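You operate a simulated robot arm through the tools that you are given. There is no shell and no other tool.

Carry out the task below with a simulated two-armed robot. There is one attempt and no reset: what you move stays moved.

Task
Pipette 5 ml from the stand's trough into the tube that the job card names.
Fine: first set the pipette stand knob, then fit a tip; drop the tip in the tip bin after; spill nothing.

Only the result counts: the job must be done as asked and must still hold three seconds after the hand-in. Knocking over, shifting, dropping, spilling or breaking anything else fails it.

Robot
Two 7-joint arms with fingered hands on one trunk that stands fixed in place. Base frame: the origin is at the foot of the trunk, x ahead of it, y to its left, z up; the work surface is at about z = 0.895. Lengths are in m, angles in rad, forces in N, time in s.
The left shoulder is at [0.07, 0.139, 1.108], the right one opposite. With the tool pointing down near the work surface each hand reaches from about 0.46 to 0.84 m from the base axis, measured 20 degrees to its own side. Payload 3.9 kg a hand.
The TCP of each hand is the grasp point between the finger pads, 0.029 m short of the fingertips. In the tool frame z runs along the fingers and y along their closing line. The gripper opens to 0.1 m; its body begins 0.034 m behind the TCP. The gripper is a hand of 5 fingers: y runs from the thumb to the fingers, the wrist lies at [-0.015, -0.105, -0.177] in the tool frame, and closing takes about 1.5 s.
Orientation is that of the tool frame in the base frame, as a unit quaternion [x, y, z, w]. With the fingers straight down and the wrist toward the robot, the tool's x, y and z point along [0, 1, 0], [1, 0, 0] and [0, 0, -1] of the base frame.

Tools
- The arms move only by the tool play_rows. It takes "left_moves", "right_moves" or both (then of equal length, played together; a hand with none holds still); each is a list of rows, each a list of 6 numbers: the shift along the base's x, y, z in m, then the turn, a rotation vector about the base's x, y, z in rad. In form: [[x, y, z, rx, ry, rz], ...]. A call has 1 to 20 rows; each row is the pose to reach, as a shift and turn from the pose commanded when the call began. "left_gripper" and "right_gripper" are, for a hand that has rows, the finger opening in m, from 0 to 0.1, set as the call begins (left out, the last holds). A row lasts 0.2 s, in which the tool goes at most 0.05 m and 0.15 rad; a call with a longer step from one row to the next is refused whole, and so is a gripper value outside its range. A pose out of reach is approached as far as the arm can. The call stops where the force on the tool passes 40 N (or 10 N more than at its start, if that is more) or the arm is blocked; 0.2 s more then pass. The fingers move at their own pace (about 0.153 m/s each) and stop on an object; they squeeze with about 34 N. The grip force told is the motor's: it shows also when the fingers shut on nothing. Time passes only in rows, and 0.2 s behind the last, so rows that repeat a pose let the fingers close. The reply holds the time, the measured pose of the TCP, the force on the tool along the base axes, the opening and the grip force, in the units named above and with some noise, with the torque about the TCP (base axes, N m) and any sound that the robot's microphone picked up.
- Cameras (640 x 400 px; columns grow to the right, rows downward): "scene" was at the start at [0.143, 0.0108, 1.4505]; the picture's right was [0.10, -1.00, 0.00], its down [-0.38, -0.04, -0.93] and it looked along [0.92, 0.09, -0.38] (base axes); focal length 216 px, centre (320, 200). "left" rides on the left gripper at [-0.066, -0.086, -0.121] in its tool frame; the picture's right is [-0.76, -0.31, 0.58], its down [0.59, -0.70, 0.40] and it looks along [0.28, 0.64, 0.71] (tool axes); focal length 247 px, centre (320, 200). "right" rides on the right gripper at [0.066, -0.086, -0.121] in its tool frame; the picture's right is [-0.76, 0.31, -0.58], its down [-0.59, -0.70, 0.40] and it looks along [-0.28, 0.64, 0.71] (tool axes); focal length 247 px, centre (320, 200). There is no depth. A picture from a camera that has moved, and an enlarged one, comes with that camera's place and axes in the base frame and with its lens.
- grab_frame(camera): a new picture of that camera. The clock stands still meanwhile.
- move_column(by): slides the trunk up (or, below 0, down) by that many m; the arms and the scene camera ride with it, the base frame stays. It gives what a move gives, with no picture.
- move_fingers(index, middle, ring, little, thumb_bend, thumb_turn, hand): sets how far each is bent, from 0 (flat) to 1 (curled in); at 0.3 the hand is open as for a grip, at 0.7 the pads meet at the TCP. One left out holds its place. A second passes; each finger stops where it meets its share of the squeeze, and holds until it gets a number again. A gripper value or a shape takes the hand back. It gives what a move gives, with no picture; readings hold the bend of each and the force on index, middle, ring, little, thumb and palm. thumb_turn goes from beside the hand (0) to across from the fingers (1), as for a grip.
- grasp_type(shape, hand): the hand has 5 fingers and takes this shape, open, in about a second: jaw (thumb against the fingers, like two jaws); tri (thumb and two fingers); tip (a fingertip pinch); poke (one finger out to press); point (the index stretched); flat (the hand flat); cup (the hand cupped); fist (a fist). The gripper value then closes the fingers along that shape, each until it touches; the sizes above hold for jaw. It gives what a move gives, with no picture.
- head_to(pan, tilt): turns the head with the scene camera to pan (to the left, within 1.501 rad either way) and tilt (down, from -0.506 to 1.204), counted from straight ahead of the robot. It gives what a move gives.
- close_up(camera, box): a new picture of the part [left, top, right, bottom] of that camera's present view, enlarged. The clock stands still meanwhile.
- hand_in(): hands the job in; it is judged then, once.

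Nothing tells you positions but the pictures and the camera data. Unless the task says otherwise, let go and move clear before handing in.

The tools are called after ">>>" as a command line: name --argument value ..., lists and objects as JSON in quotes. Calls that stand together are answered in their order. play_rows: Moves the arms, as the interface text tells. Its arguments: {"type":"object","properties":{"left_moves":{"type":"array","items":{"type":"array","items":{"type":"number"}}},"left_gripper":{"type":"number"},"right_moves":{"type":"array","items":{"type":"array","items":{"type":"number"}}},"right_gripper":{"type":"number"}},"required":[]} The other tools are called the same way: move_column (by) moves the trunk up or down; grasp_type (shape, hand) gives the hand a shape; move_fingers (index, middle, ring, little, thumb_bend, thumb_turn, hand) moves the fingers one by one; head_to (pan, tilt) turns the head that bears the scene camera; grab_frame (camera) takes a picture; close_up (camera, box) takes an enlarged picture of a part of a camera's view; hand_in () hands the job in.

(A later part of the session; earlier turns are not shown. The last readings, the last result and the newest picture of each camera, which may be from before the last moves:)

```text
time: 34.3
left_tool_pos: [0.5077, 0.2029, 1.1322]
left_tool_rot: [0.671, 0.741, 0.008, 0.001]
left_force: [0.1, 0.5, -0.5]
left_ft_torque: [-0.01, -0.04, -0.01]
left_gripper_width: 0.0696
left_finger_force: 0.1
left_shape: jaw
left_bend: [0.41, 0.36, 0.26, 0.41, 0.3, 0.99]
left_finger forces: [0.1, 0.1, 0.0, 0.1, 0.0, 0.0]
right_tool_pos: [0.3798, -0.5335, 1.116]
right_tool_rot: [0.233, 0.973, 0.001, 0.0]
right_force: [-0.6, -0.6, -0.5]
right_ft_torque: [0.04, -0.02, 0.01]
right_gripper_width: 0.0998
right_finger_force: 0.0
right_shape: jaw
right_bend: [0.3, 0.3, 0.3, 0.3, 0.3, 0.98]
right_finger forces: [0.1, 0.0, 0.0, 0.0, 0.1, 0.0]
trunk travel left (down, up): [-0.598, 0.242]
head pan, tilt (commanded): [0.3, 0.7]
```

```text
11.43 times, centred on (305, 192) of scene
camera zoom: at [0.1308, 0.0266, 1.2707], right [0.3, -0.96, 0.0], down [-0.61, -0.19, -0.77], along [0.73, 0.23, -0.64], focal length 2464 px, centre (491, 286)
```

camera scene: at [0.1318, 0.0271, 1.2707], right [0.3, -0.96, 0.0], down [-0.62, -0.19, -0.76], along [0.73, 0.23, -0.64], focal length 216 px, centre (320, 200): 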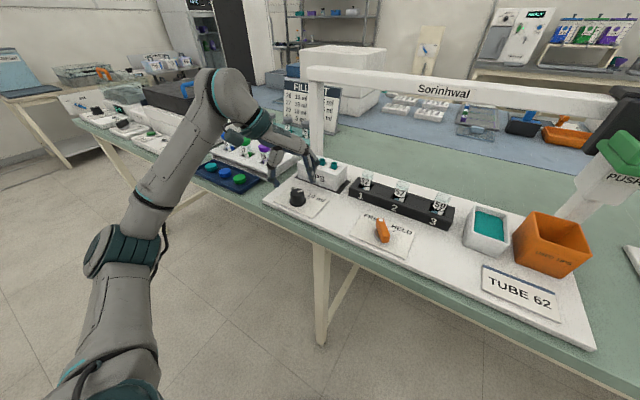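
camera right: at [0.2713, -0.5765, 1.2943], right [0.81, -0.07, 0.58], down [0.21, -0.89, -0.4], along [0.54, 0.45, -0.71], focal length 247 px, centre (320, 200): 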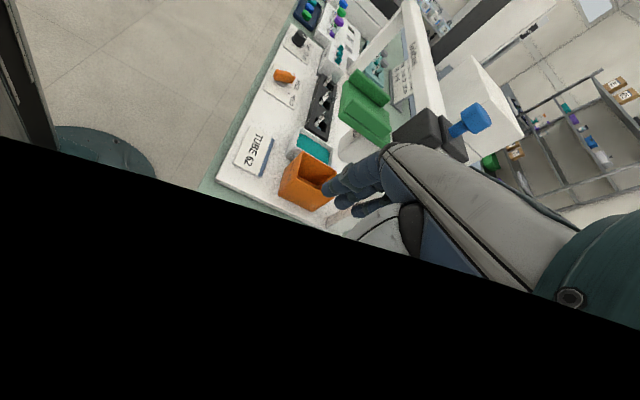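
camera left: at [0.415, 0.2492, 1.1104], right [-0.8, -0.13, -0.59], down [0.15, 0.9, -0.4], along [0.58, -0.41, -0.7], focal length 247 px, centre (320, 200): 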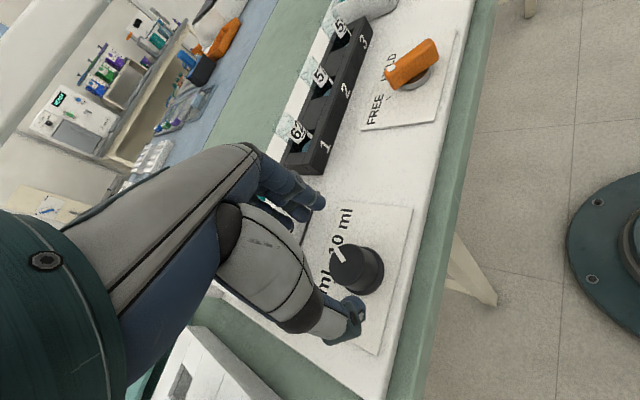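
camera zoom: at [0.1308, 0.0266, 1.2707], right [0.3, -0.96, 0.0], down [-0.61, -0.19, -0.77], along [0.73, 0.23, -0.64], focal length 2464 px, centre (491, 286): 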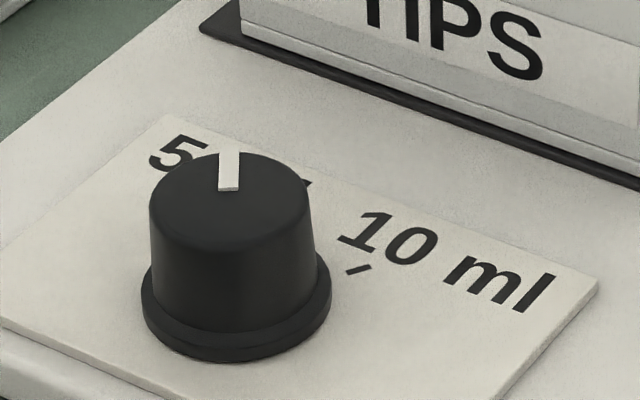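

Calculated from the picture, the pointer (21°) and the 5 ml tick (21°) coincide, so the knob is set. Now I'll study the pipette carriage with the lower head camera.

>>> head_to --pan -0.35 --tilt 0.4

>>> grab_frame --camera "scene"

>>> close_up --camera "scene" --box '[320, 100, 480, 260]'

```text
time: 35.3
left_tool_pos: [0.5092, 0.2028, 1.1313]
left_tool_rot: [0.671, 0.741, 0.008, 0.0]
left_force: [-0.6, -0.4, -0.6]
left_ft_torque: [-0.01, 0.01, 0.03]
left_gripper_width: 0.0696
left_finger_force: 0.0
left_shape: jaw
left_bend: [0.41, 0.36, 0.26, 0.41, 0.3, 0.99]
left_finger forces: [0.1, 0.1, 0.0, 0.1, 0.0, 0.0]
right_tool_pos: [0.3816, -0.5337, 1.1172]
right_tool_rot: [0.232, 0.973, 0.0, 0.0]
right_force: [0.7, 1.0, 0.1]
right_ft_torque: [0.0, 0.02, -0.02]
right_gripper_width: 0.0997
right_finger_force: 0.0
right_shape: jaw
right_bend: [0.3, 0.3, 0.3, 0.3, 0.3, 0.98]
right_finger forces: [0.0, 0.0, 0.1, 0.0, 0.0, 0.1]
trunk travel left (down, up): [-0.598, 0.242]
head pan, tilt (commanded): [-0.351, 0.4]
```

```text
taken
camera scene: at [0.1378, -0.0299, 1.2975], right [-0.34, -0.94, 0.0], down [-0.37, 0.13, -0.92], along [0.87, -0.32, -0.39], focal length 216 px, centre (320, 200)
```

scene: 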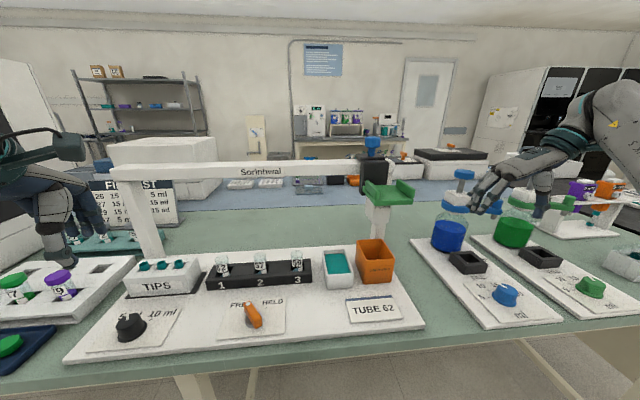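

```text
2.50 times, centred on (400, 180) of scene
camera zoom: at [0.1378, -0.0299, 1.2975], right [-0.34, -0.94, 0.0], down [-0.37, 0.13, -0.92], along [0.87, -0.32, -0.39], focal length 539 px, centre (120, 250)
```

zoom: 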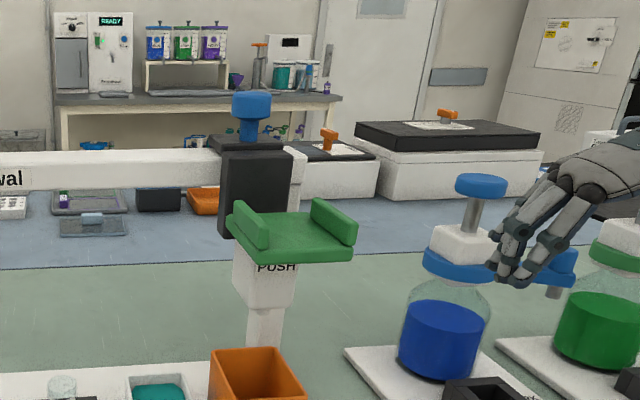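

I'll zoom in on the body under the saddle to find the nozzle and any marks along the rail.

>>> close_up --camera "scene" --box '[350, 170, 420, 250]'

>>> close_up --camera "scene" --box '[100, 130, 420, 300]'

```text
5.00 times, centred on (385, 210) of scene
camera zoom: at [0.1378, -0.0299, 1.2975], right [-0.34, -0.94, 0.0], down [-0.37, 0.13, -0.92], along [0.87, -0.32, -0.39], focal length 1078 px, centre (-5, 150)
```

zoom: 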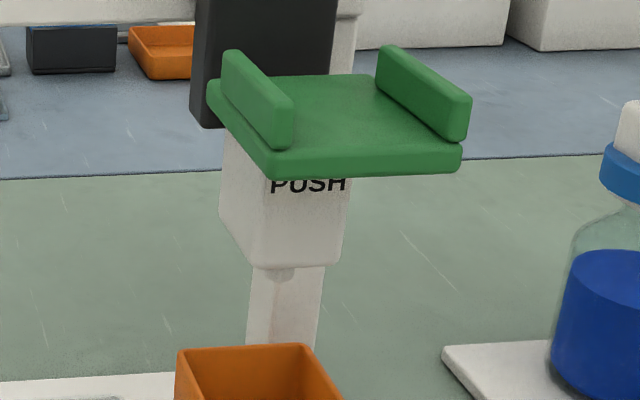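

```text
2.00 times, centred on (260, 215) of scene
camera zoom: at [0.1378, -0.0299, 1.2975], right [-0.34, -0.94, 0.0], down [-0.37, 0.13, -0.92], along [0.87, -0.32, -0.39], focal length 431 px, centre (440, 170)
```

zoom: 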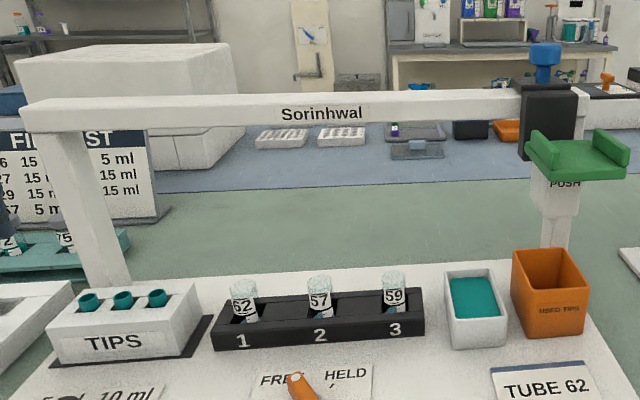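

The nozzle is directly above the bin at about z = 1.04, and I've triangulated the saddle: centre near (0.479, -0.308), wall tops near z = 1.156, about 0.075 m wide across the rail direction. I'll raise the trunk again for reach at that height, and look at the saddle from the right hand.

>>> move_column --by 0.2

>>> grab_frame --camera "scene"

>>> grab_frame --camera "right"

```text
time: 37.5
left_tool_pos: [0.5094, 0.2035, 1.3324]
left_tool_rot: [0.672, 0.741, 0.008, 0.0]
left_force: [0.7, 0.7, 0.7]
left_ft_torque: [-0.01, -0.01, 0.02]
left_gripper_width: 0.0695
left_finger_force: 0.1
left_shape: jaw
left_bend: [0.41, 0.36, 0.26, 0.41, 0.3, 0.99]
left_finger forces: [0.0, 0.1, 0.1, 0.0, 0.0, 0.0]
right_tool_pos: [0.3808, -0.5335, 1.3155]
right_tool_rot: [0.233, 0.973, 0.0, 0.0]
right_force: [-1.2, -0.4, 0.0]
right_ft_torque: [0.0, -0.03, 0.01]
right_gripper_width: 0.0999
right_finger_force: 0.1
right_shape: jaw
right_bend: [0.3, 0.3, 0.3, 0.3, 0.3, 0.98]
right_finger forces: [0.0, 0.0, 0.0, 0.1, 0.0, 0.1]
trunk travel left (down, up): [-0.798, 0.042]
head pan, tilt (commanded): [-0.351, 0.4]
```

```text
taken
camera scene: at [0.1378, -0.0301, 1.4975], right [-0.34, -0.94, 0.0], down [-0.37, 0.13, -0.92], along [0.86, -0.32, -0.39], focal length 216 px, centre (320, 200)
```

scene: 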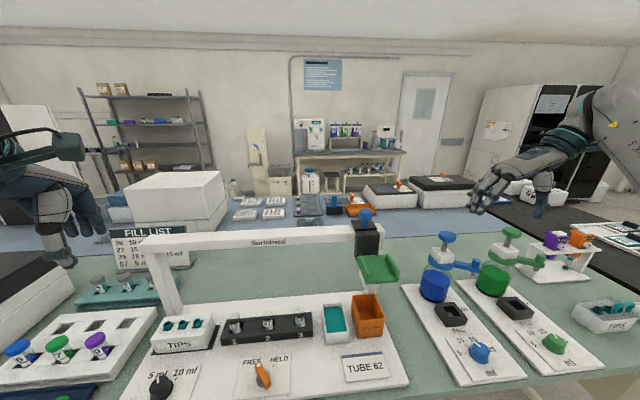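

```text
taken
camera right: at [0.2846, -0.579, 1.4375], right [0.81, -0.07, 0.58], down [0.21, -0.89, -0.4], along [0.54, 0.44, -0.71], focal length 247 px, centre (320, 200)
```

right: 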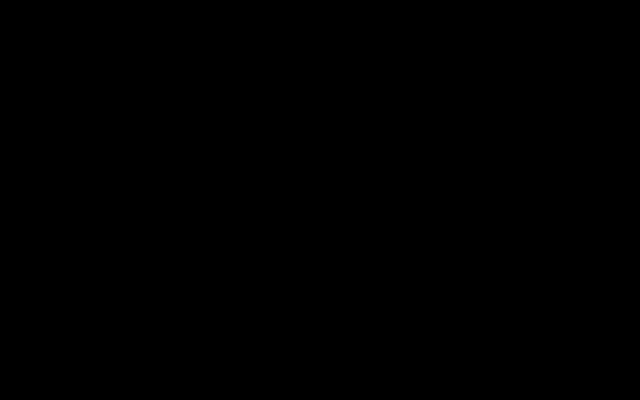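

The right camera is blocked by its own arm in that pose. I'll bring the right hand above the saddle, aligned with the rail (closing line along the rail), staying well above it, and look.

>>> play_rows --right_moves '[[0.015, 0.035, 0, 0, 0, 0.03], [0.03, 0.07, 0, 0, 0, 0.06], [0.045, 0.105, 0, 0, 0, 0.1], [0.06, 0.14, -0.01, 0, 0, 0.13], [0.07, 0.175, -0.02, 0, 0, 0.16], [0.08, 0.21, -0.03, 0, 0, 0.19], [0.084, 0.2295, -0.045, 0, 0, 0.208]]' --right_gripper 0.1

>>> grab_frame --camera "scene"

>>> grab_frame --camera "right"

```text
time: 39.1
left_tool_pos: [0.5086, 0.2033, 1.3327]
left_tool_rot: [0.671, 0.741, 0.008, 0.0]
left_force: [-0.2, 0.7, 0.3]
left_ft_torque: [0.02, -0.05, 0.01]
left_gripper_width: 0.0697
left_finger_force: 0.0
left_shape: jaw
left_bend: [0.41, 0.36, 0.26, 0.41, 0.3, 0.99]
left_finger forces: [0.0, 0.0, 0.1, 0.1, 0.1, 0.0]
right_tool_pos: [0.4661, -0.3041, 1.2718]
right_tool_rot: [0.131, 0.991, -0.001, 0.0]
right_force: [0.0, -1.3, 0.2]
right_ft_torque: [0.01, 0.0, 0.0]
right_gripper_width: 0.0997
right_finger_force: 0.0
right_shape: jaw
right_bend: [0.3, 0.3, 0.3, 0.3, 0.3, 0.98]
right_finger forces: [0.0, 0.1, 0.0, 0.1, 0.0, 0.0]
trunk travel left (down, up): [-0.798, 0.042]
head pan, tilt (commanded): [-0.351, 0.4]
```

```text
taken
camera scene: at [0.1381, -0.0299, 1.4975], right [-0.34, -0.94, 0.0], down [-0.37, 0.13, -0.92], along [0.86, -0.32, -0.39], focal length 216 px, centre (320, 200)
```

scene: 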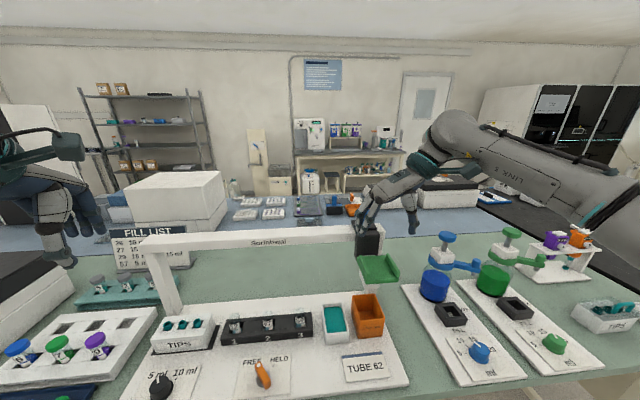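

```text
taken
camera right: at [0.3807, -0.3685, 1.3925], right [0.81, 0.1, 0.58], down [0.39, -0.83, -0.4], along [0.44, 0.55, -0.71], focal length 247 px, centre (320, 200)
```

right: 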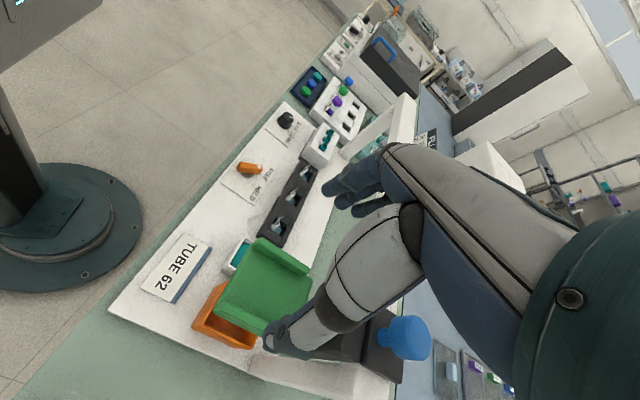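

The hand is over the saddle. I'll zoom in to compare the TCP's drop point with the saddle's centre.

>>> close_up --camera "right" --box '[190, 200, 350, 360]'

>>> close_up --camera "scene" --box '[330, 150, 450, 290]'

```text
2.50 times, centred on (270, 280) of right
camera zoom: at [0.3807, -0.3685, 1.3925], right [0.81, 0.1, 0.58], down [0.39, -0.83, -0.4], along [0.44, 0.55, -0.71], focal length 617 px, centre (445, 0)
```

zoom: 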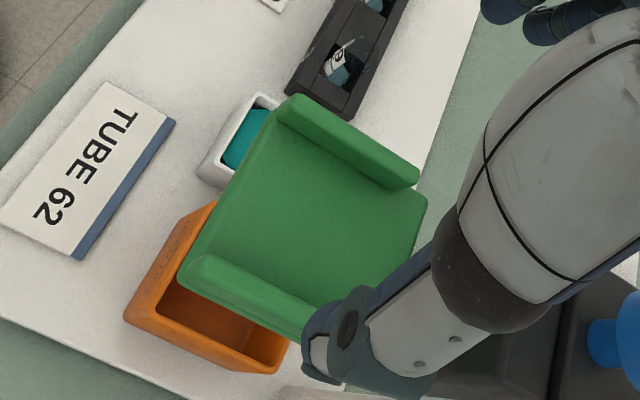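

```text
2.86 times, centred on (390, 220) of scene
camera zoom: at [0.1381, -0.0299, 1.4975], right [-0.34, -0.94, 0.0], down [-0.37, 0.13, -0.92], along [0.86, -0.32, -0.39], focal length 616 px, centre (120, 143)
```

zoom: 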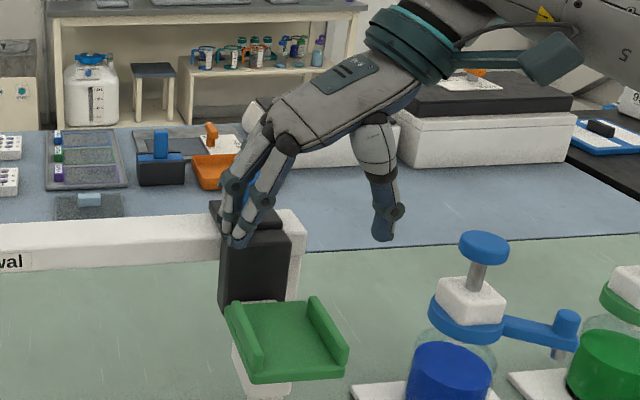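

The saddle's centre is about 5 mm to the right of the TCP along the rail. I'll correct and descend to just above the walls, then look again.

>>> play_rows --right_moves '[[-0.001, -0.003, -0.02, 0, 0, 0], [-0.0013, -0.005, -0.04, 0, 0, 0], [-0.0013, -0.005, -0.06, 0, 0, 0], [-0.0013, -0.005, -0.07, 0, 0, 0]]'

>>> close_up --camera "right" --box '[190, 180, 370, 360]'

>>> close_up --camera "scene" --box '[330, 150, 450, 290]'

```text
time: 40.1
left_tool_pos: [0.5081, 0.2041, 1.3302]
left_tool_rot: [0.672, 0.741, 0.008, 0.001]
left_force: [-0.2, 0.2, -0.9]
left_ft_torque: [0.01, 0.0, 0.01]
left_gripper_width: 0.0699
left_finger_force: 0.0
left_shape: jaw
left_bend: [0.41, 0.36, 0.26, 0.41, 0.3, 0.99]
left_finger forces: [0.0, 0.0, 0.0, 0.1, 0.0, 0.0]
right_tool_pos: [0.4633, -0.3086, 1.2016]
right_tool_rot: [0.13, 0.991, 0.0, 0.0]
right_force: [0.0, -0.6, 1.1]
right_ft_torque: [0.0, -0.03, 0.01]
right_gripper_width: 0.0999
right_finger_force: 0.0
right_shape: jaw
right_bend: [0.3, 0.3, 0.3, 0.3, 0.3, 0.98]
right_finger forces: [0.1, 0.1, 0.0, 0.0, 0.0, 0.1]
trunk travel left (down, up): [-0.798, 0.042]
head pan, tilt (commanded): [-0.351, 0.4]
```

```text
2.22 times, centred on (280, 270) of right
camera zoom: at [0.3783, -0.3741, 1.3225], right [0.81, 0.1, 0.58], down [0.39, -0.83, -0.4], along [0.44, 0.55, -0.71], focal length 549 px, centre (409, 44)
```

zoom: 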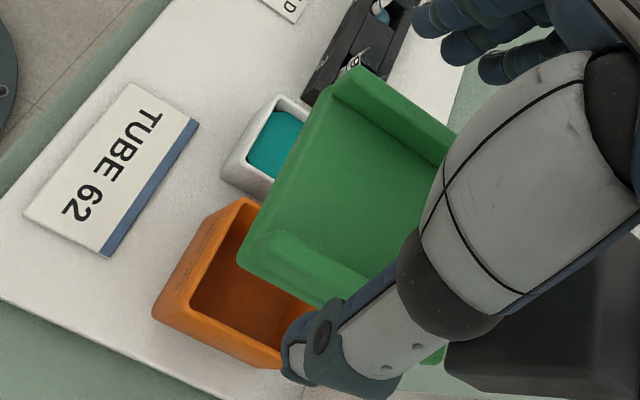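

```text
2.86 times, centred on (390, 220) of scene
camera zoom: at [0.1378, -0.0303, 1.4975], right [-0.34, -0.94, 0.0], down [-0.37, 0.13, -0.92], along [0.86, -0.32, -0.39], focal length 616 px, centre (120, 143)
```

zoom: 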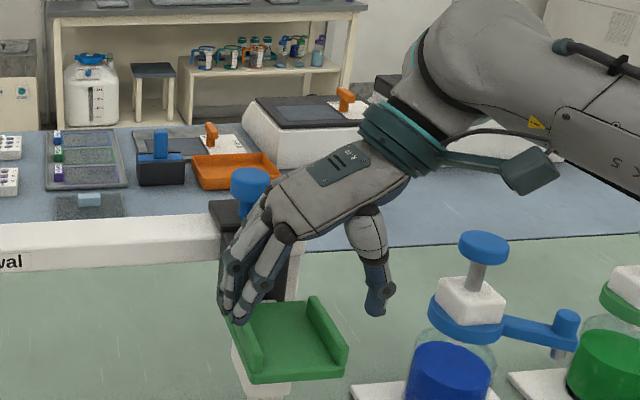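

The two cameras disagree by about a centimetre on centring. I'll zoom in further to see the fingers relative to the walls.

>>> close_up --camera "scene" --box '[360, 215, 420, 285]'

>>> close_up --camera "right" --box '[250, 170, 390, 330]'

>>> grab_frame --camera "left"

```text
5.71 times, centred on (390, 250) of scene
camera zoom: at [0.1378, -0.0303, 1.4975], right [-0.34, -0.94, 0.0], down [-0.37, 0.13, -0.92], along [0.86, -0.32, -0.39], focal length 1232 px, centre (-80, -86)
```

zoom: 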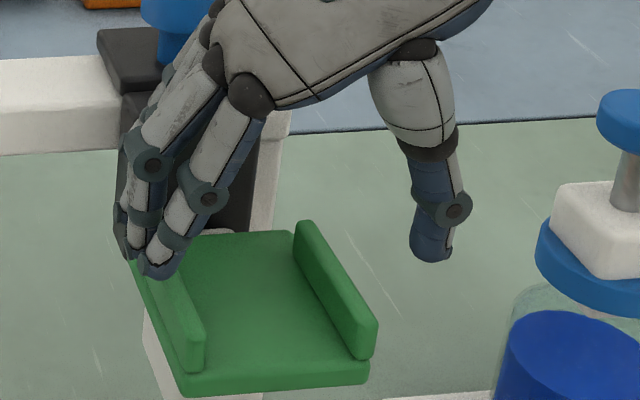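

```text
2.50 times, centred on (320, 250) of right
camera zoom: at [0.3783, -0.3741, 1.3225], right [0.81, 0.1, 0.58], down [0.39, -0.83, -0.4], along [0.44, 0.55, -0.71], focal length 617 px, centre (320, 75)
```

zoom: 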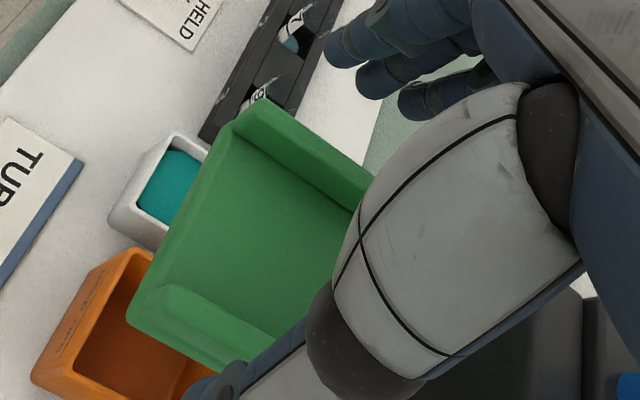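

```text
taken
camera left: at [0.4289, 0.128, 1.4507], right [-0.22, -0.78, -0.59], down [-0.75, 0.52, -0.4], along [0.62, 0.35, -0.7], focal length 247 px, centre (320, 200)
```

left: 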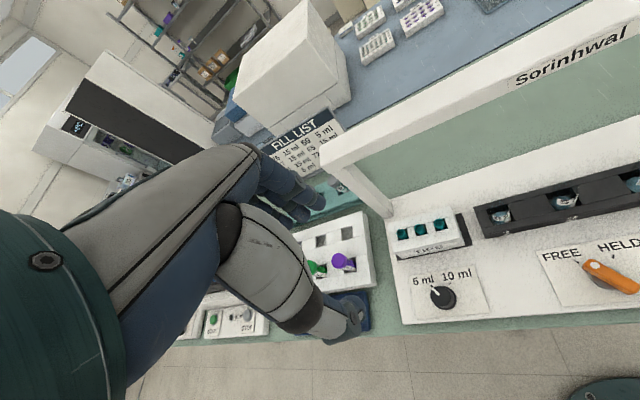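

Reconciling both views, the wall tops are nearer z = 1.146 and the hand should move about 7 mm left along the rail. I'll do that, then lower so the fingers straddle the saddle.

>>> play_rows --right_moves '[[0.0018, 0.0068, 0, 0, 0, 0], [0.0018, 0.0068, -0.015, 0, 0, 0], [0.0018, 0.0068, -0.03, 0, 0, 0], [0.0018, 0.0068, -0.045, 0, 0, 0]]'

>>> close_up --camera "scene" --box '[360, 215, 420, 285]'

>>> close_up --camera "right" --box '[210, 170, 390, 350]'

```text
time: 41.1
left_tool_pos: [0.5089, 0.2029, 1.3321]
left_tool_rot: [0.672, 0.741, 0.008, 0.0]
left_force: [0.7, 0.7, 0.4]
left_ft_torque: [-0.01, -0.02, 0.02]
left_gripper_width: 0.0698
left_finger_force: 0.0
left_shape: jaw
left_bend: [0.41, 0.36, 0.26, 0.41, 0.3, 0.99]
left_finger forces: [0.1, 0.0, 0.1, 0.0, 0.0, 0.0]
right_tool_pos: [0.4658, -0.302, 1.154]
right_tool_rot: [0.131, 0.991, 0.0, 0.0]
right_force: [-0.5, -0.1, 0.1]
right_ft_torque: [0.02, -0.02, -0.01]
right_gripper_width: 0.0999
right_finger_force: 0.0
right_shape: jaw
right_bend: [0.3, 0.3, 0.3, 0.3, 0.3, 0.98]
right_finger forces: [0.0, 0.0, 0.1, 0.0, 0.0, 0.1]
trunk travel left (down, up): [-0.798, 0.042]
head pan, tilt (commanded): [-0.351, 0.4]
```

```text
5.71 times, centred on (390, 250) of scene
camera zoom: at [0.1379, -0.0301, 1.4975], right [-0.34, -0.94, 0.0], down [-0.37, 0.13, -0.92], along [0.86, -0.32, -0.39], focal length 1232 px, centre (-80, -86)
```

zoom: 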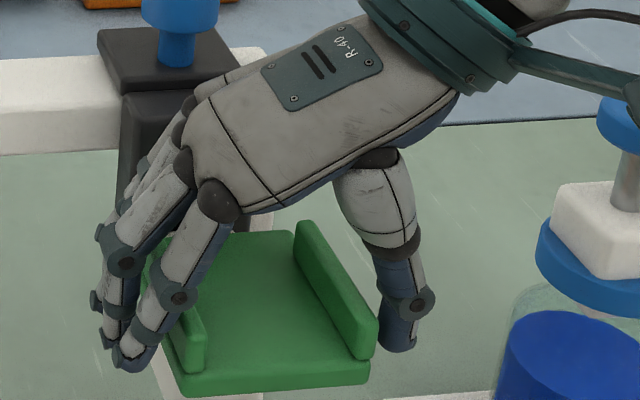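

```text
2.22 times, centred on (300, 260) of right
camera zoom: at [0.3804, -0.3667, 1.2769], right [0.81, 0.1, 0.58], down [0.39, -0.83, -0.4], along [0.44, 0.55, -0.71], focal length 549 px, centre (364, 67)
```

zoom: 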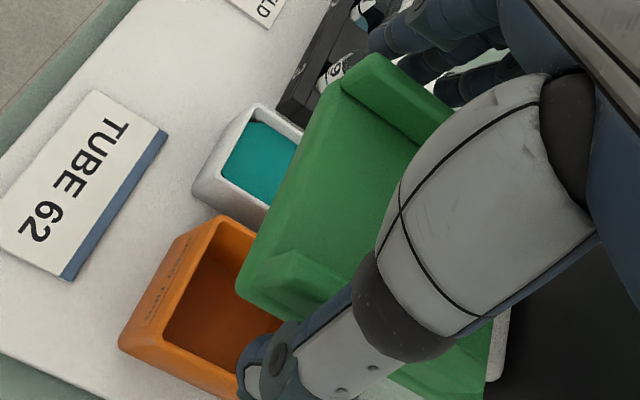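

The fingers and thumb straddle the saddle without contact. I'll go 18 mm lower and close gently on it; then I can feel whether the carriage slides.

>>> play_rows --right_moves '[[0, 0, -0.01, 0, 0, 0], [0, 0, -0.018, 0, 0, 0]]'

>>> play_rows --right_moves '[[0, 0, 0, 0, 0, 0], [0, 0, 0, 0, 0, 0], [0, 0, 0, 0, 0, 0], [0, 0, 0, 0, 0, 0], [0, 0, 0, 0, 0, 0], [0, 0, 0, 0, 0, 0]]' --right_gripper 0.07

>>> close_up --camera "scene" --box '[340, 180, 430, 285]'

```text
time: 41.7
left_tool_pos: [0.5089, 0.2037, 1.3323]
left_tool_rot: [0.672, 0.741, 0.008, 0.001]
left_force: [-0.7, -0.4, -0.3]
left_ft_torque: [0.0, 0.0, 0.02]
left_gripper_width: 0.0697
left_finger_force: 0.1
left_shape: jaw
left_bend: [0.41, 0.36, 0.26, 0.41, 0.3, 0.99]
left_finger forces: [0.0, 0.1, 0.1, 0.0, 0.1, 0.0]
right_tool_pos: [0.4653, -0.3013, 1.1374]
right_tool_rot: [0.13, 0.992, 0.0, 0.0]
right_force: [0.9, 0.0, 1.5]
right_ft_torque: [0.03, 0.0, 0.0]
right_gripper_width: 0.0997
right_finger_force: 0.0
right_shape: jaw
right_bend: [0.3, 0.3, 0.3, 0.3, 0.3, 0.98]
right_finger forces: [1.5, 0.0, 0.0, 0.0, 0.1, 0.0]
trunk travel left (down, up): [-0.798, 0.042]
head pan, tilt (commanded): [-0.351, 0.4]
```

```text
time: 43.1
left_tool_pos: [0.5086, 0.2046, 1.3326]
left_tool_rot: [0.672, 0.741, 0.008, 0.001]
left_force: [0.1, 1.0, 0.7]
left_ft_torque: [-0.04, -0.02, -0.02]
left_gripper_width: 0.0696
left_finger_force: 0.1
left_shape: jaw
left_bend: [0.41, 0.36, 0.26, 0.41, 0.3, 0.99]
left_finger forces: [0.0, 0.0, 0.1, 0.0, 0.1, 0.0]
right_tool_pos: [0.4652, -0.3011, 1.1388]
right_tool_rot: [0.13, 0.991, 0.0, 0.0]
right_force: [0.0, 3.7, 2.4]
right_ft_torque: [0.32, -0.09, 0.22]
right_gripper_width: 0.0711
right_finger_force: 34.1
right_shape: jaw
right_bend: [0.34, 0.38, 0.27, 0.33, 0.3, 0.98]
right_finger forces: [32.9, 12.7, 4.2, 2.6, 46.1, 0.1]
trunk travel left (down, up): [-0.798, 0.042]
head pan, tilt (commanded): [-0.351, 0.4]
```

```text
3.81 times, centred on (385, 232) of scene
camera zoom: at [0.1377, -0.0289, 1.4975], right [-0.34, -0.94, 0.0], down [-0.37, 0.13, -0.92], along [0.87, -0.32, -0.39], focal length 821 px, centre (72, 76)
```

zoom: 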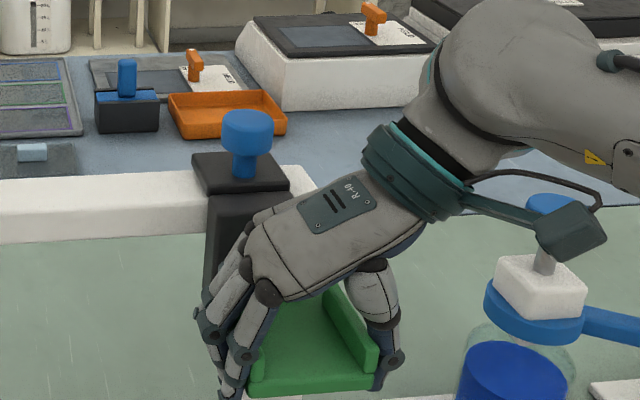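

The saddle is held firmly. Test 1: press it gently down 2 cm here above the bin (no tip fitted, nothing beneath) to learn the vertical travel.

>>> play_rows --right_moves '[[0, 0, -0.005, 0, 0, 0], [0, 0, -0.01, 0, 0, 0], [0, 0, -0.015, 0, 0, 0], [0, 0, -0.02, 0, 0, 0]]'

>>> close_up --camera "scene" --box '[340, 180, 430, 285]'

```text
time: 44.1
left_tool_pos: [0.5082, 0.2043, 1.3312]
left_tool_rot: [0.672, 0.74, 0.009, 0.001]
left_force: [-0.3, 0.0, -0.3]
left_ft_torque: [0.02, 0.02, 0.01]
left_gripper_width: 0.0698
left_finger_force: 0.1
left_shape: jaw
left_bend: [0.41, 0.36, 0.26, 0.41, 0.3, 0.99]
left_finger forces: [0.0, 0.0, 0.0, 0.0, 0.0, 0.0]
right_tool_pos: [0.4657, -0.3011, 1.1192]
right_tool_rot: [0.13, 0.992, -0.001, 0.0]
right_force: [-2.2, 3.1, 3.4]
right_ft_torque: [0.35, -0.06, 0.23]
right_gripper_width: 0.0713
right_finger_force: 33.9
right_shape: jaw
right_bend: [0.34, 0.38, 0.27, 0.33, 0.3, 0.98]
right_finger forces: [32.9, 12.6, 4.3, 2.7, 46.4, 0.0]
trunk travel left (down, up): [-0.798, 0.042]
head pan, tilt (commanded): [-0.351, 0.4]
```

```text
3.81 times, centred on (385, 232) of scene
camera zoom: at [0.1368, -0.0288, 1.4977], right [-0.34, -0.94, 0.0], down [-0.36, 0.13, -0.92], along [0.87, -0.32, -0.39], focal length 821 px, centre (72, 76)
```

zoom: 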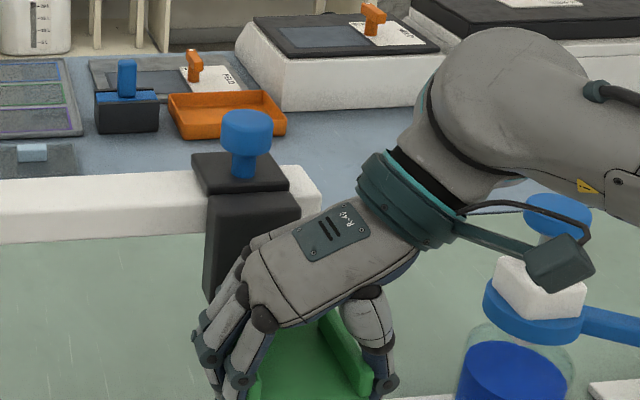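

The head slides down easily with just 2–3 N. Test 2: back up, then slide a few centimetres left along the rail.

>>> play_rows --right_moves '[[0, 0, 0.01, 0, 0, 0], [0, 0, 0.02, 0, 0, 0], [0.0026, 0.0097, 0.02, 0, 0, 0], [0.0053, 0.0193, 0.02, 0, 0, 0], [0.0079, 0.029, 0.02, 0, 0, 0], [0.0106, 0.0386, 0.02, 0, 0, 0]]'

>>> grab_frame --camera "scene"

```text
time: 45.5
left_tool_pos: [0.5074, 0.2039, 1.3325]
left_tool_rot: [0.672, 0.74, 0.009, 0.001]
left_force: [-0.4, 0.3, -0.4]
left_ft_torque: [0.02, 0.0, 0.01]
left_gripper_width: 0.07
left_finger_force: 0.0
left_shape: jaw
left_bend: [0.41, 0.36, 0.26, 0.41, 0.3, 0.99]
left_finger forces: [0.1, 0.1, 0.1, 0.0, 0.0, 0.1]
right_tool_pos: [0.4754, -0.2619, 1.1387]
right_tool_rot: [0.131, 0.991, 0.0, 0.0]
right_force: [-5.9, 0.9, -1.7]
right_ft_torque: [0.33, -0.04, 0.32]
right_gripper_width: 0.071
right_finger_force: 33.9
right_shape: jaw
right_bend: [0.35, 0.38, 0.27, 0.34, 0.3, 0.98]
right_finger forces: [31.5, 13.1, 4.1, 2.6, 49.5, 0.0]
trunk travel left (down, up): [-0.798, 0.042]
head pan, tilt (commanded): [-0.351, 0.4]
```

```text
taken
camera scene: at [0.1364, -0.0293, 1.4976], right [-0.34, -0.94, 0.0], down [-0.36, 0.13, -0.92], along [0.87, -0.32, -0.39], focal length 216 px, centre (320, 200)
```

scene: 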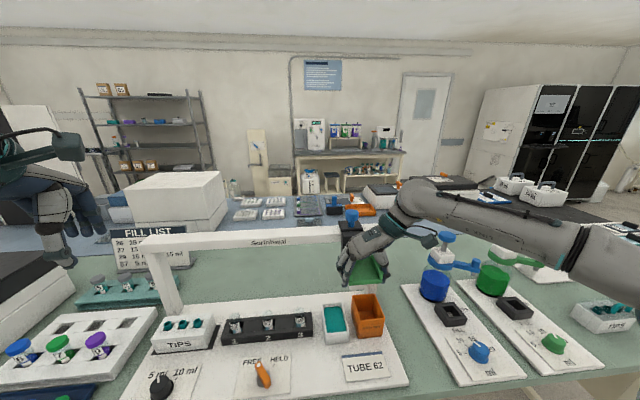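

The carriage slides freely with the lever at FREE. Before sliding it to the tip rack, I'll move the left hand away to the left so the hands don't meet, and look at the tips with its camera.

>>> play_rows --left_moves '[[-0.01, 0.03, 0.01, 0, 0, 0], [-0.02, 0.06, 0.01, 0, 0, 0], [-0.03, 0.09, 0.01, 0, 0, 0], [-0.04, 0.12, 0.01, 0, 0, 0], [-0.05, 0.15, 0.01, 0, 0, 0], [-0.06, 0.17, 0.01, 0, 0, 0]]'

>>> grab_frame --camera "left"

>>> grab_frame --camera "right"

```text
time: 46.9
left_tool_pos: [0.447, 0.3734, 1.341]
left_tool_rot: [0.672, 0.741, 0.008, 0.001]
left_force: [-0.9, 0.3, -0.5]
left_ft_torque: [0.02, 0.01, 0.0]
left_gripper_width: 0.0697
left_finger_force: 0.1
left_shape: jaw
left_bend: [0.41, 0.36, 0.26, 0.41, 0.3, 0.99]
left_finger forces: [0.0, 0.1, 0.0, 0.0, 0.0, 0.0]
right_tool_pos: [0.4762, -0.2616, 1.138]
right_tool_rot: [0.13, 0.991, 0.0, 0.001]
right_force: [-6.5, 2.8, -2.6]
right_ft_torque: [0.25, -0.01, 0.43]
right_gripper_width: 0.0712
right_finger_force: 33.8
right_shape: jaw
right_bend: [0.35, 0.38, 0.27, 0.34, 0.3, 0.98]
right_finger forces: [30.9, 13.0, 4.3, 2.6, 48.8, 0.0]
trunk travel left (down, up): [-0.798, 0.042]
head pan, tilt (commanded): [-0.351, 0.4]
```

```text
taken
camera left: at [0.3666, 0.2992, 1.4603], right [-0.22, -0.78, -0.59], down [-0.75, 0.52, -0.4], along [0.62, 0.35, -0.7], focal length 247 px, centre (320, 200)
```

left: 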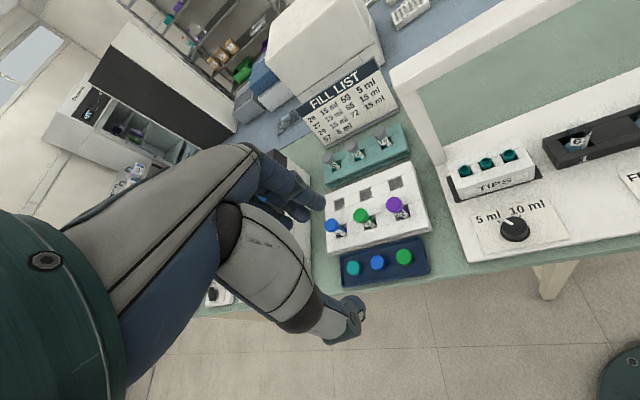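

```text
taken
camera right: at [0.3907, -0.3276, 1.2599], right [0.81, 0.1, 0.58], down [0.39, -0.83, -0.4], along [0.44, 0.55, -0.71], focal length 247 px, centre (320, 200)
```

right: 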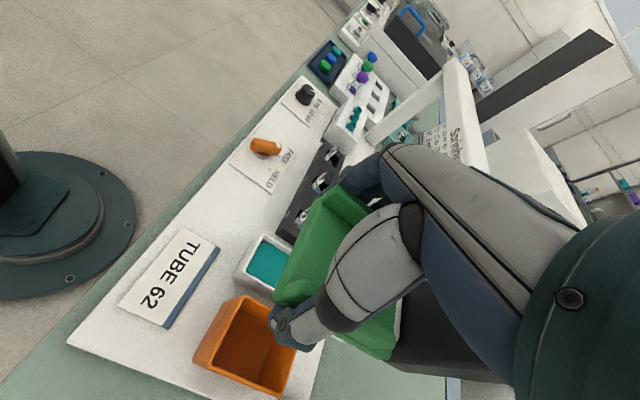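

Now I'll slide the carriage left in a first stretch of 16 cm, watching the forces to correct my estimate of the rail's direction.

>>> play_rows --right_moves '[[0.0035, 0.0194, 0, 0, 0, 0], [0.0085, 0.0388, 0, 0, 0, 0], [0.0135, 0.0582, 0, 0, 0, 0], [0.0183, 0.0776, 0, 0, 0, 0], [0.0232, 0.097, 0, 0, 0, 0], [0.028, 0.1164, 0, 0, 0, 0], [0.033, 0.1358, 0, 0, 0, 0], [0.0378, 0.1552, 0, 0, 0, 0]]'

>>> grab_frame --camera "scene"

```text
time: 48.7
left_tool_pos: [0.4488, 0.3737, 1.3408]
left_tool_rot: [0.672, 0.741, 0.008, 0.0]
left_force: [0.1, 0.4, -0.1]
left_ft_torque: [-0.04, 0.02, -0.01]
left_gripper_width: 0.0696
left_finger_force: 0.0
left_shape: jaw
left_bend: [0.41, 0.36, 0.26, 0.41, 0.3, 0.99]
left_finger forces: [0.0, 0.1, 0.0, 0.1, 0.1, 0.1]
right_tool_pos: [0.5141, -0.1072, 1.1384]
right_tool_rot: [0.131, 0.991, 0.0, 0.0]
right_force: [1.2, -4.2, 2.6]
right_ft_torque: [0.33, -0.04, 0.23]
right_gripper_width: 0.0714
right_finger_force: 33.9
right_shape: jaw
right_bend: [0.35, 0.38, 0.27, 0.34, 0.3, 0.98]
right_finger forces: [31.8, 12.5, 4.1, 2.8, 52.0, 0.0]
trunk travel left (down, up): [-0.798, 0.042]
head pan, tilt (commanded): [-0.351, 0.4]
```

```text
taken
camera scene: at [0.1376, -0.0296, 1.4975], right [-0.34, -0.94, 0.0], down [-0.37, 0.13, -0.92], along [0.87, -0.32, -0.39], focal length 216 px, centre (320, 200)
```

scene: 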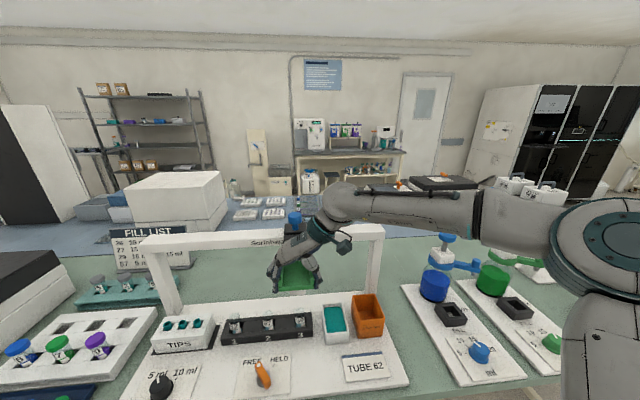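

The sliding direction is good (forces small). I'll continue another 24 cm toward the tip rack and turn the head to watch the nozzle over the tips.

>>> play_rows --right_moves '[[0.0048, 0.0194, 0, 0, 0, 0], [0.0097, 0.0388, 0, 0, 0, 0], [0.0145, 0.0582, 0, 0, 0, 0], [0.0194, 0.0776, 0, 0, 0, 0], [0.0242, 0.097, 0, 0, 0, 0], [0.0291, 0.1164, 0, 0, 0, 0], [0.034, 0.1358, 0, 0, 0, 0], [0.0388, 0.1552, 0, 0, 0, 0], [0.0437, 0.1746, 0, 0, 0, 0], [0.0485, 0.194, 0, 0, 0, 0], [0.0534, 0.2134, 0, 0, 0, 0]]'

>>> head_to --pan 0.3 --tilt 0.65

>>> grab_frame --camera "scene"

>>> grab_frame --camera "right"

>>> grab_frame --camera "left"

```text
time: 51.1
left_tool_pos: [0.448, 0.3755, 1.3402]
left_tool_rot: [0.672, 0.741, 0.007, 0.0]
left_force: [-1.3, 0.0, 0.1]
left_ft_torque: [-0.04, 0.04, -0.02]
left_gripper_width: 0.0696
left_finger_force: 0.1
left_shape: jaw
left_bend: [0.41, 0.36, 0.26, 0.41, 0.3, 0.99]
left_finger forces: [0.0, 0.1, 0.1, 0.0, 0.1, 0.1]
right_tool_pos: [0.5672, 0.1066, 1.1388]
right_tool_rot: [0.13, 0.992, -0.001, 0.001]
right_force: [3.2, 0.7, -0.5]
right_ft_torque: [0.33, 0.03, 0.23]
right_gripper_width: 0.0712
right_finger_force: 34.3
right_shape: jaw
right_bend: [0.35, 0.38, 0.27, 0.34, 0.3, 0.98]
right_finger forces: [32.1, 13.3, 4.6, 3.0, 49.7, 0.1]
trunk travel left (down, up): [-0.798, 0.042]
head pan, tilt (commanded): [-0.351, 0.4]
```

```text
time: 52.1
left_tool_pos: [0.4477, 0.3737, 1.3408]
left_tool_rot: [0.672, 0.741, 0.008, 0.0]
left_force: [-0.6, 0.1, 0.1]
left_ft_torque: [-0.02, 0.03, -0.02]
left_gripper_width: 0.0695
left_finger_force: 0.1
left_shape: jaw
left_bend: [0.41, 0.36, 0.26, 0.41, 0.3, 0.99]
left_finger forces: [0.0, 0.0, 0.1, 0.0, 0.0, 0.1]
right_tool_pos: [0.5674, 0.1039, 1.1389]
right_tool_rot: [0.13, 0.992, 0.0, 0.0]
right_force: [2.5, 0.9, 0.0]
right_ft_torque: [0.33, 0.04, 0.29]
right_gripper_width: 0.0712
right_finger_force: 33.8
right_shape: jaw
right_bend: [0.35, 0.38, 0.27, 0.34, 0.3, 0.98]
right_finger forces: [31.9, 13.4, 4.5, 3.0, 49.7, 0.0]
trunk travel left (down, up): [-0.798, 0.042]
head pan, tilt (commanded): [0.3, 0.649]
```

```text
taken
camera scene: at [0.1341, 0.0274, 1.475], right [0.29, -0.96, 0.0], down [-0.58, -0.18, -0.8], along [0.76, 0.23, -0.6], focal length 216 px, centre (320, 200)
```

scene: 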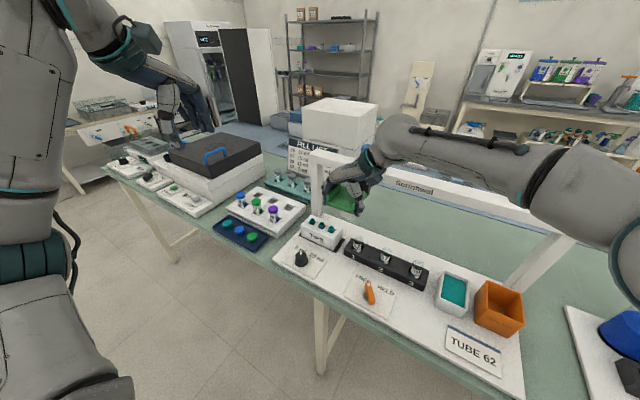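

```text
taken
camera right: at [0.4826, 0.0392, 1.2598], right [0.81, 0.1, 0.58], down [0.39, -0.83, -0.4], along [0.44, 0.55, -0.71], focal length 247 px, centre (320, 200)
```

right: 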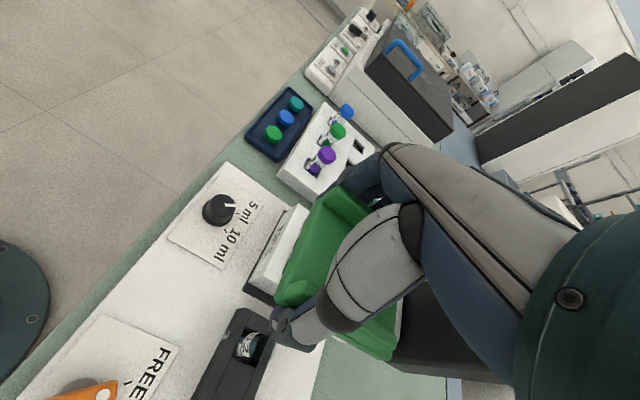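

```text
taken
camera left: at [0.3686, 0.2986, 1.4599], right [-0.22, -0.78, -0.59], down [-0.75, 0.52, -0.4], along [0.62, 0.35, -0.7], focal length 247 px, centre (320, 200)
```

left: 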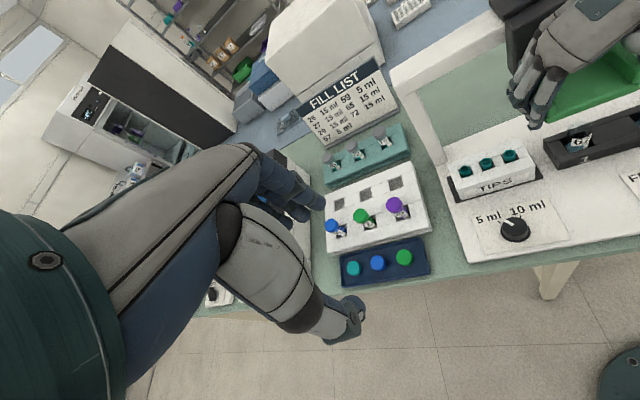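

The carriage is now just right of the tip rack. I'll zoom in to see the nozzle relative to the tips.

>>> close_up --camera "scene" --box '[285, 150, 385, 270]'

>>> close_up --camera "left" --box '[430, 80, 640, 220]'

```text
3.33 times, centred on (335, 210) of scene
camera zoom: at [0.1341, 0.0274, 1.475], right [0.29, -0.96, 0.0], down [-0.58, -0.18, -0.8], along [0.76, 0.23, -0.6], focal length 719 px, centre (270, 167)
```

zoom: 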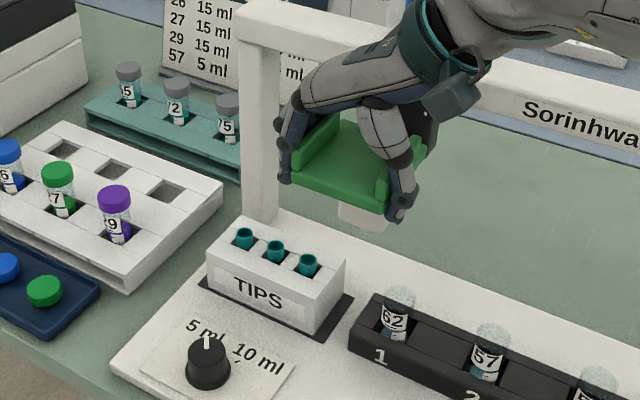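

```text
2.86 times, centred on (535, 150) of left
camera zoom: at [0.3686, 0.2986, 1.4599], right [-0.22, -0.78, -0.59], down [-0.75, 0.52, -0.4], along [0.62, 0.35, -0.7], focal length 706 px, centre (-294, 343)
```

zoom: 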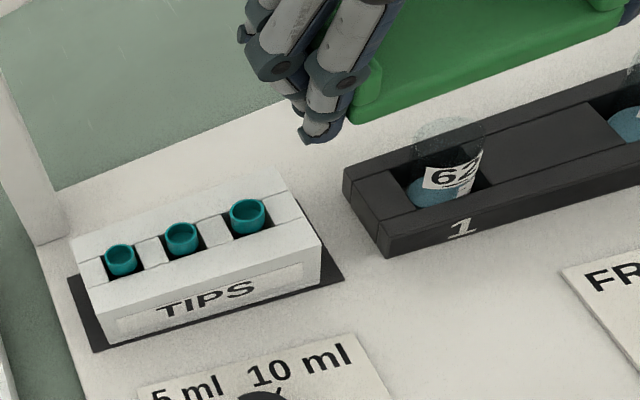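

I've triangulated the three tips: right (0.635, 0.143), middle (0.6445, 0.180), left (0.654, 0.216), tops near z = 0.967. Now I'll locate the head's body and nozzle precisely.

>>> close_up --camera "scene" --box '[325, 180, 375, 230]'

>>> close_up --camera "left" --box '[520, 60, 640, 160]'

```text
8.00 times, centred on (350, 205) of scene
camera zoom: at [0.1341, 0.0274, 1.475], right [0.29, -0.96, 0.0], down [-0.58, -0.18, -0.8], along [0.76, 0.23, -0.6], focal length 1725 px, centre (80, 160)
```

zoom: 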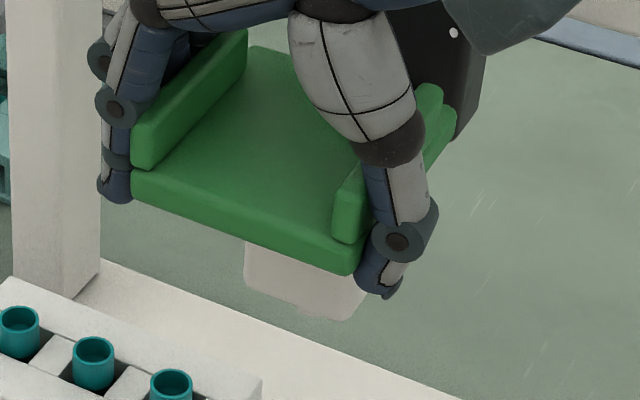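

```text
4.00 times, centred on (580, 110) of left
camera zoom: at [0.3686, 0.2986, 1.4599], right [-0.22, -0.78, -0.59], down [-0.75, 0.52, -0.4], along [0.62, 0.35, -0.7], focal length 988 px, centre (-720, 560)
```

zoom: 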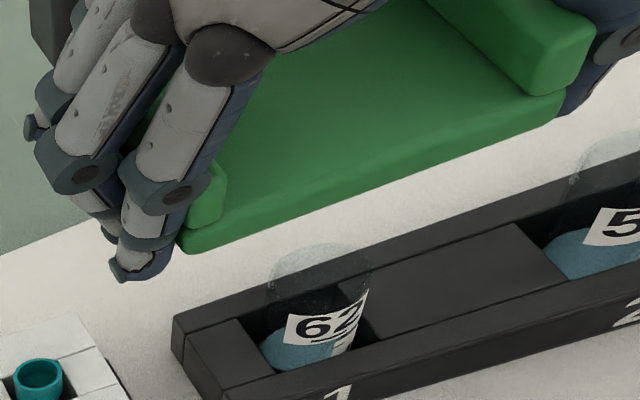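

The nozzle is at about the TCP's rail position and needs to go about 57 mm further left to be over the right-hand tip. I'll slide there, then lower part-way to compare nozzle and tip directly.

>>> play_rows --right_moves '[[0.0047, 0.0186, 0, 0, 0, 0], [0.0093, 0.0372, 0, 0, 0, 0], [0.0137, 0.0556, 0, 0, 0, 0], [0.0137, 0.0556, -0.01, 0, 0, 0], [0.0137, 0.0556, -0.025, 0, 0, 0], [0.0137, 0.0556, -0.04, 0, 0, 0]]'

>>> close_up --camera "scene" --box '[290, 180, 350, 250]'

>>> close_up --camera "left" --box '[440, 80, 600, 220]'

>>> grab_frame --camera "right"

```text
time: 53.5
left_tool_pos: [0.4497, 0.3718, 1.3399]
left_tool_rot: [0.672, 0.74, 0.009, 0.0]
left_force: [0.5, 0.6, 0.2]
left_ft_torque: [0.0, -0.01, -0.02]
left_gripper_width: 0.0695
left_finger_force: 0.1
left_shape: jaw
left_bend: [0.41, 0.36, 0.26, 0.41, 0.3, 0.99]
left_finger forces: [0.0, 0.1, 0.0, 0.1, 0.0, 0.0]
right_tool_pos: [0.5808, 0.1614, 1.0999]
right_tool_rot: [0.131, 0.991, 0.001, 0.0]
right_force: [6.0, -0.7, 3.9]
right_ft_torque: [0.27, 0.05, 0.14]
right_gripper_width: 0.0713
right_finger_force: 34.2
right_shape: jaw
right_bend: [0.35, 0.38, 0.27, 0.34, 0.3, 0.99]
right_finger forces: [32.8, 13.0, 4.6, 3.2, 49.8, 0.1]
trunk travel left (down, up): [-0.798, 0.042]
head pan, tilt (commanded): [0.3, 0.649]
```

```text
5.71 times, centred on (320, 215) of scene
camera zoom: at [0.1347, 0.0268, 1.475], right [0.3, -0.96, 0.0], down [-0.58, -0.18, -0.8], along [0.76, 0.24, -0.61], focal length 1232 px, centre (320, 114)
```

zoom: 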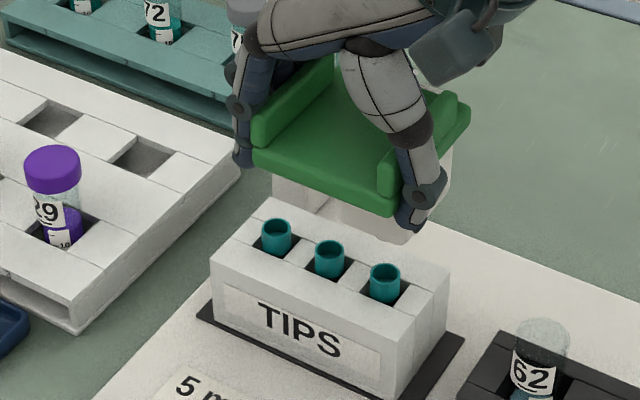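

```text
2.86 times, centred on (520, 150) of left
camera zoom: at [0.3692, 0.2979, 1.4599], right [-0.22, -0.78, -0.59], down [-0.75, 0.52, -0.4], along [0.62, 0.35, -0.7], focal length 706 px, centre (-251, 343)
```

zoom: 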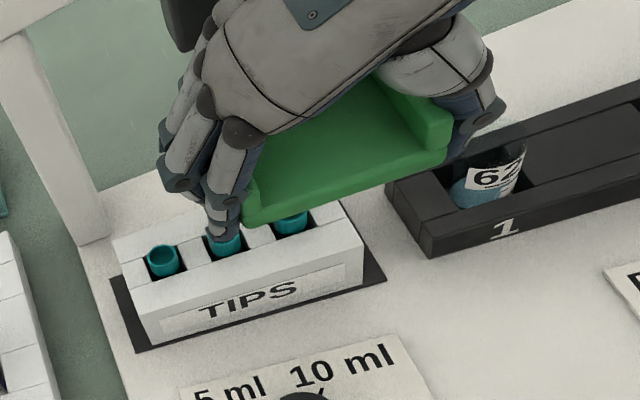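

```text
taken
camera right: at [0.4965, 0.0961, 1.2198], right [0.81, 0.1, 0.58], down [0.39, -0.83, -0.4], along [0.44, 0.55, -0.71], focal length 247 px, centre (320, 200)
```

right: 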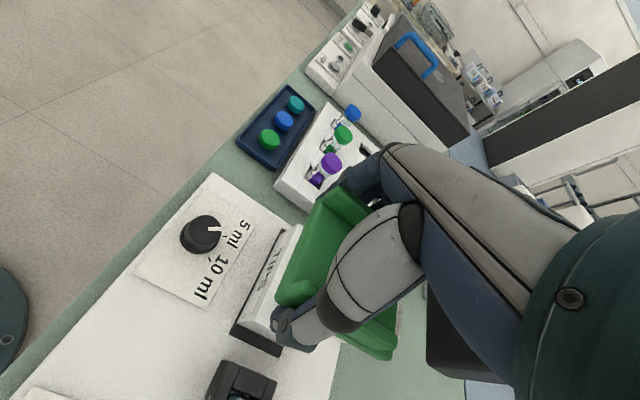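

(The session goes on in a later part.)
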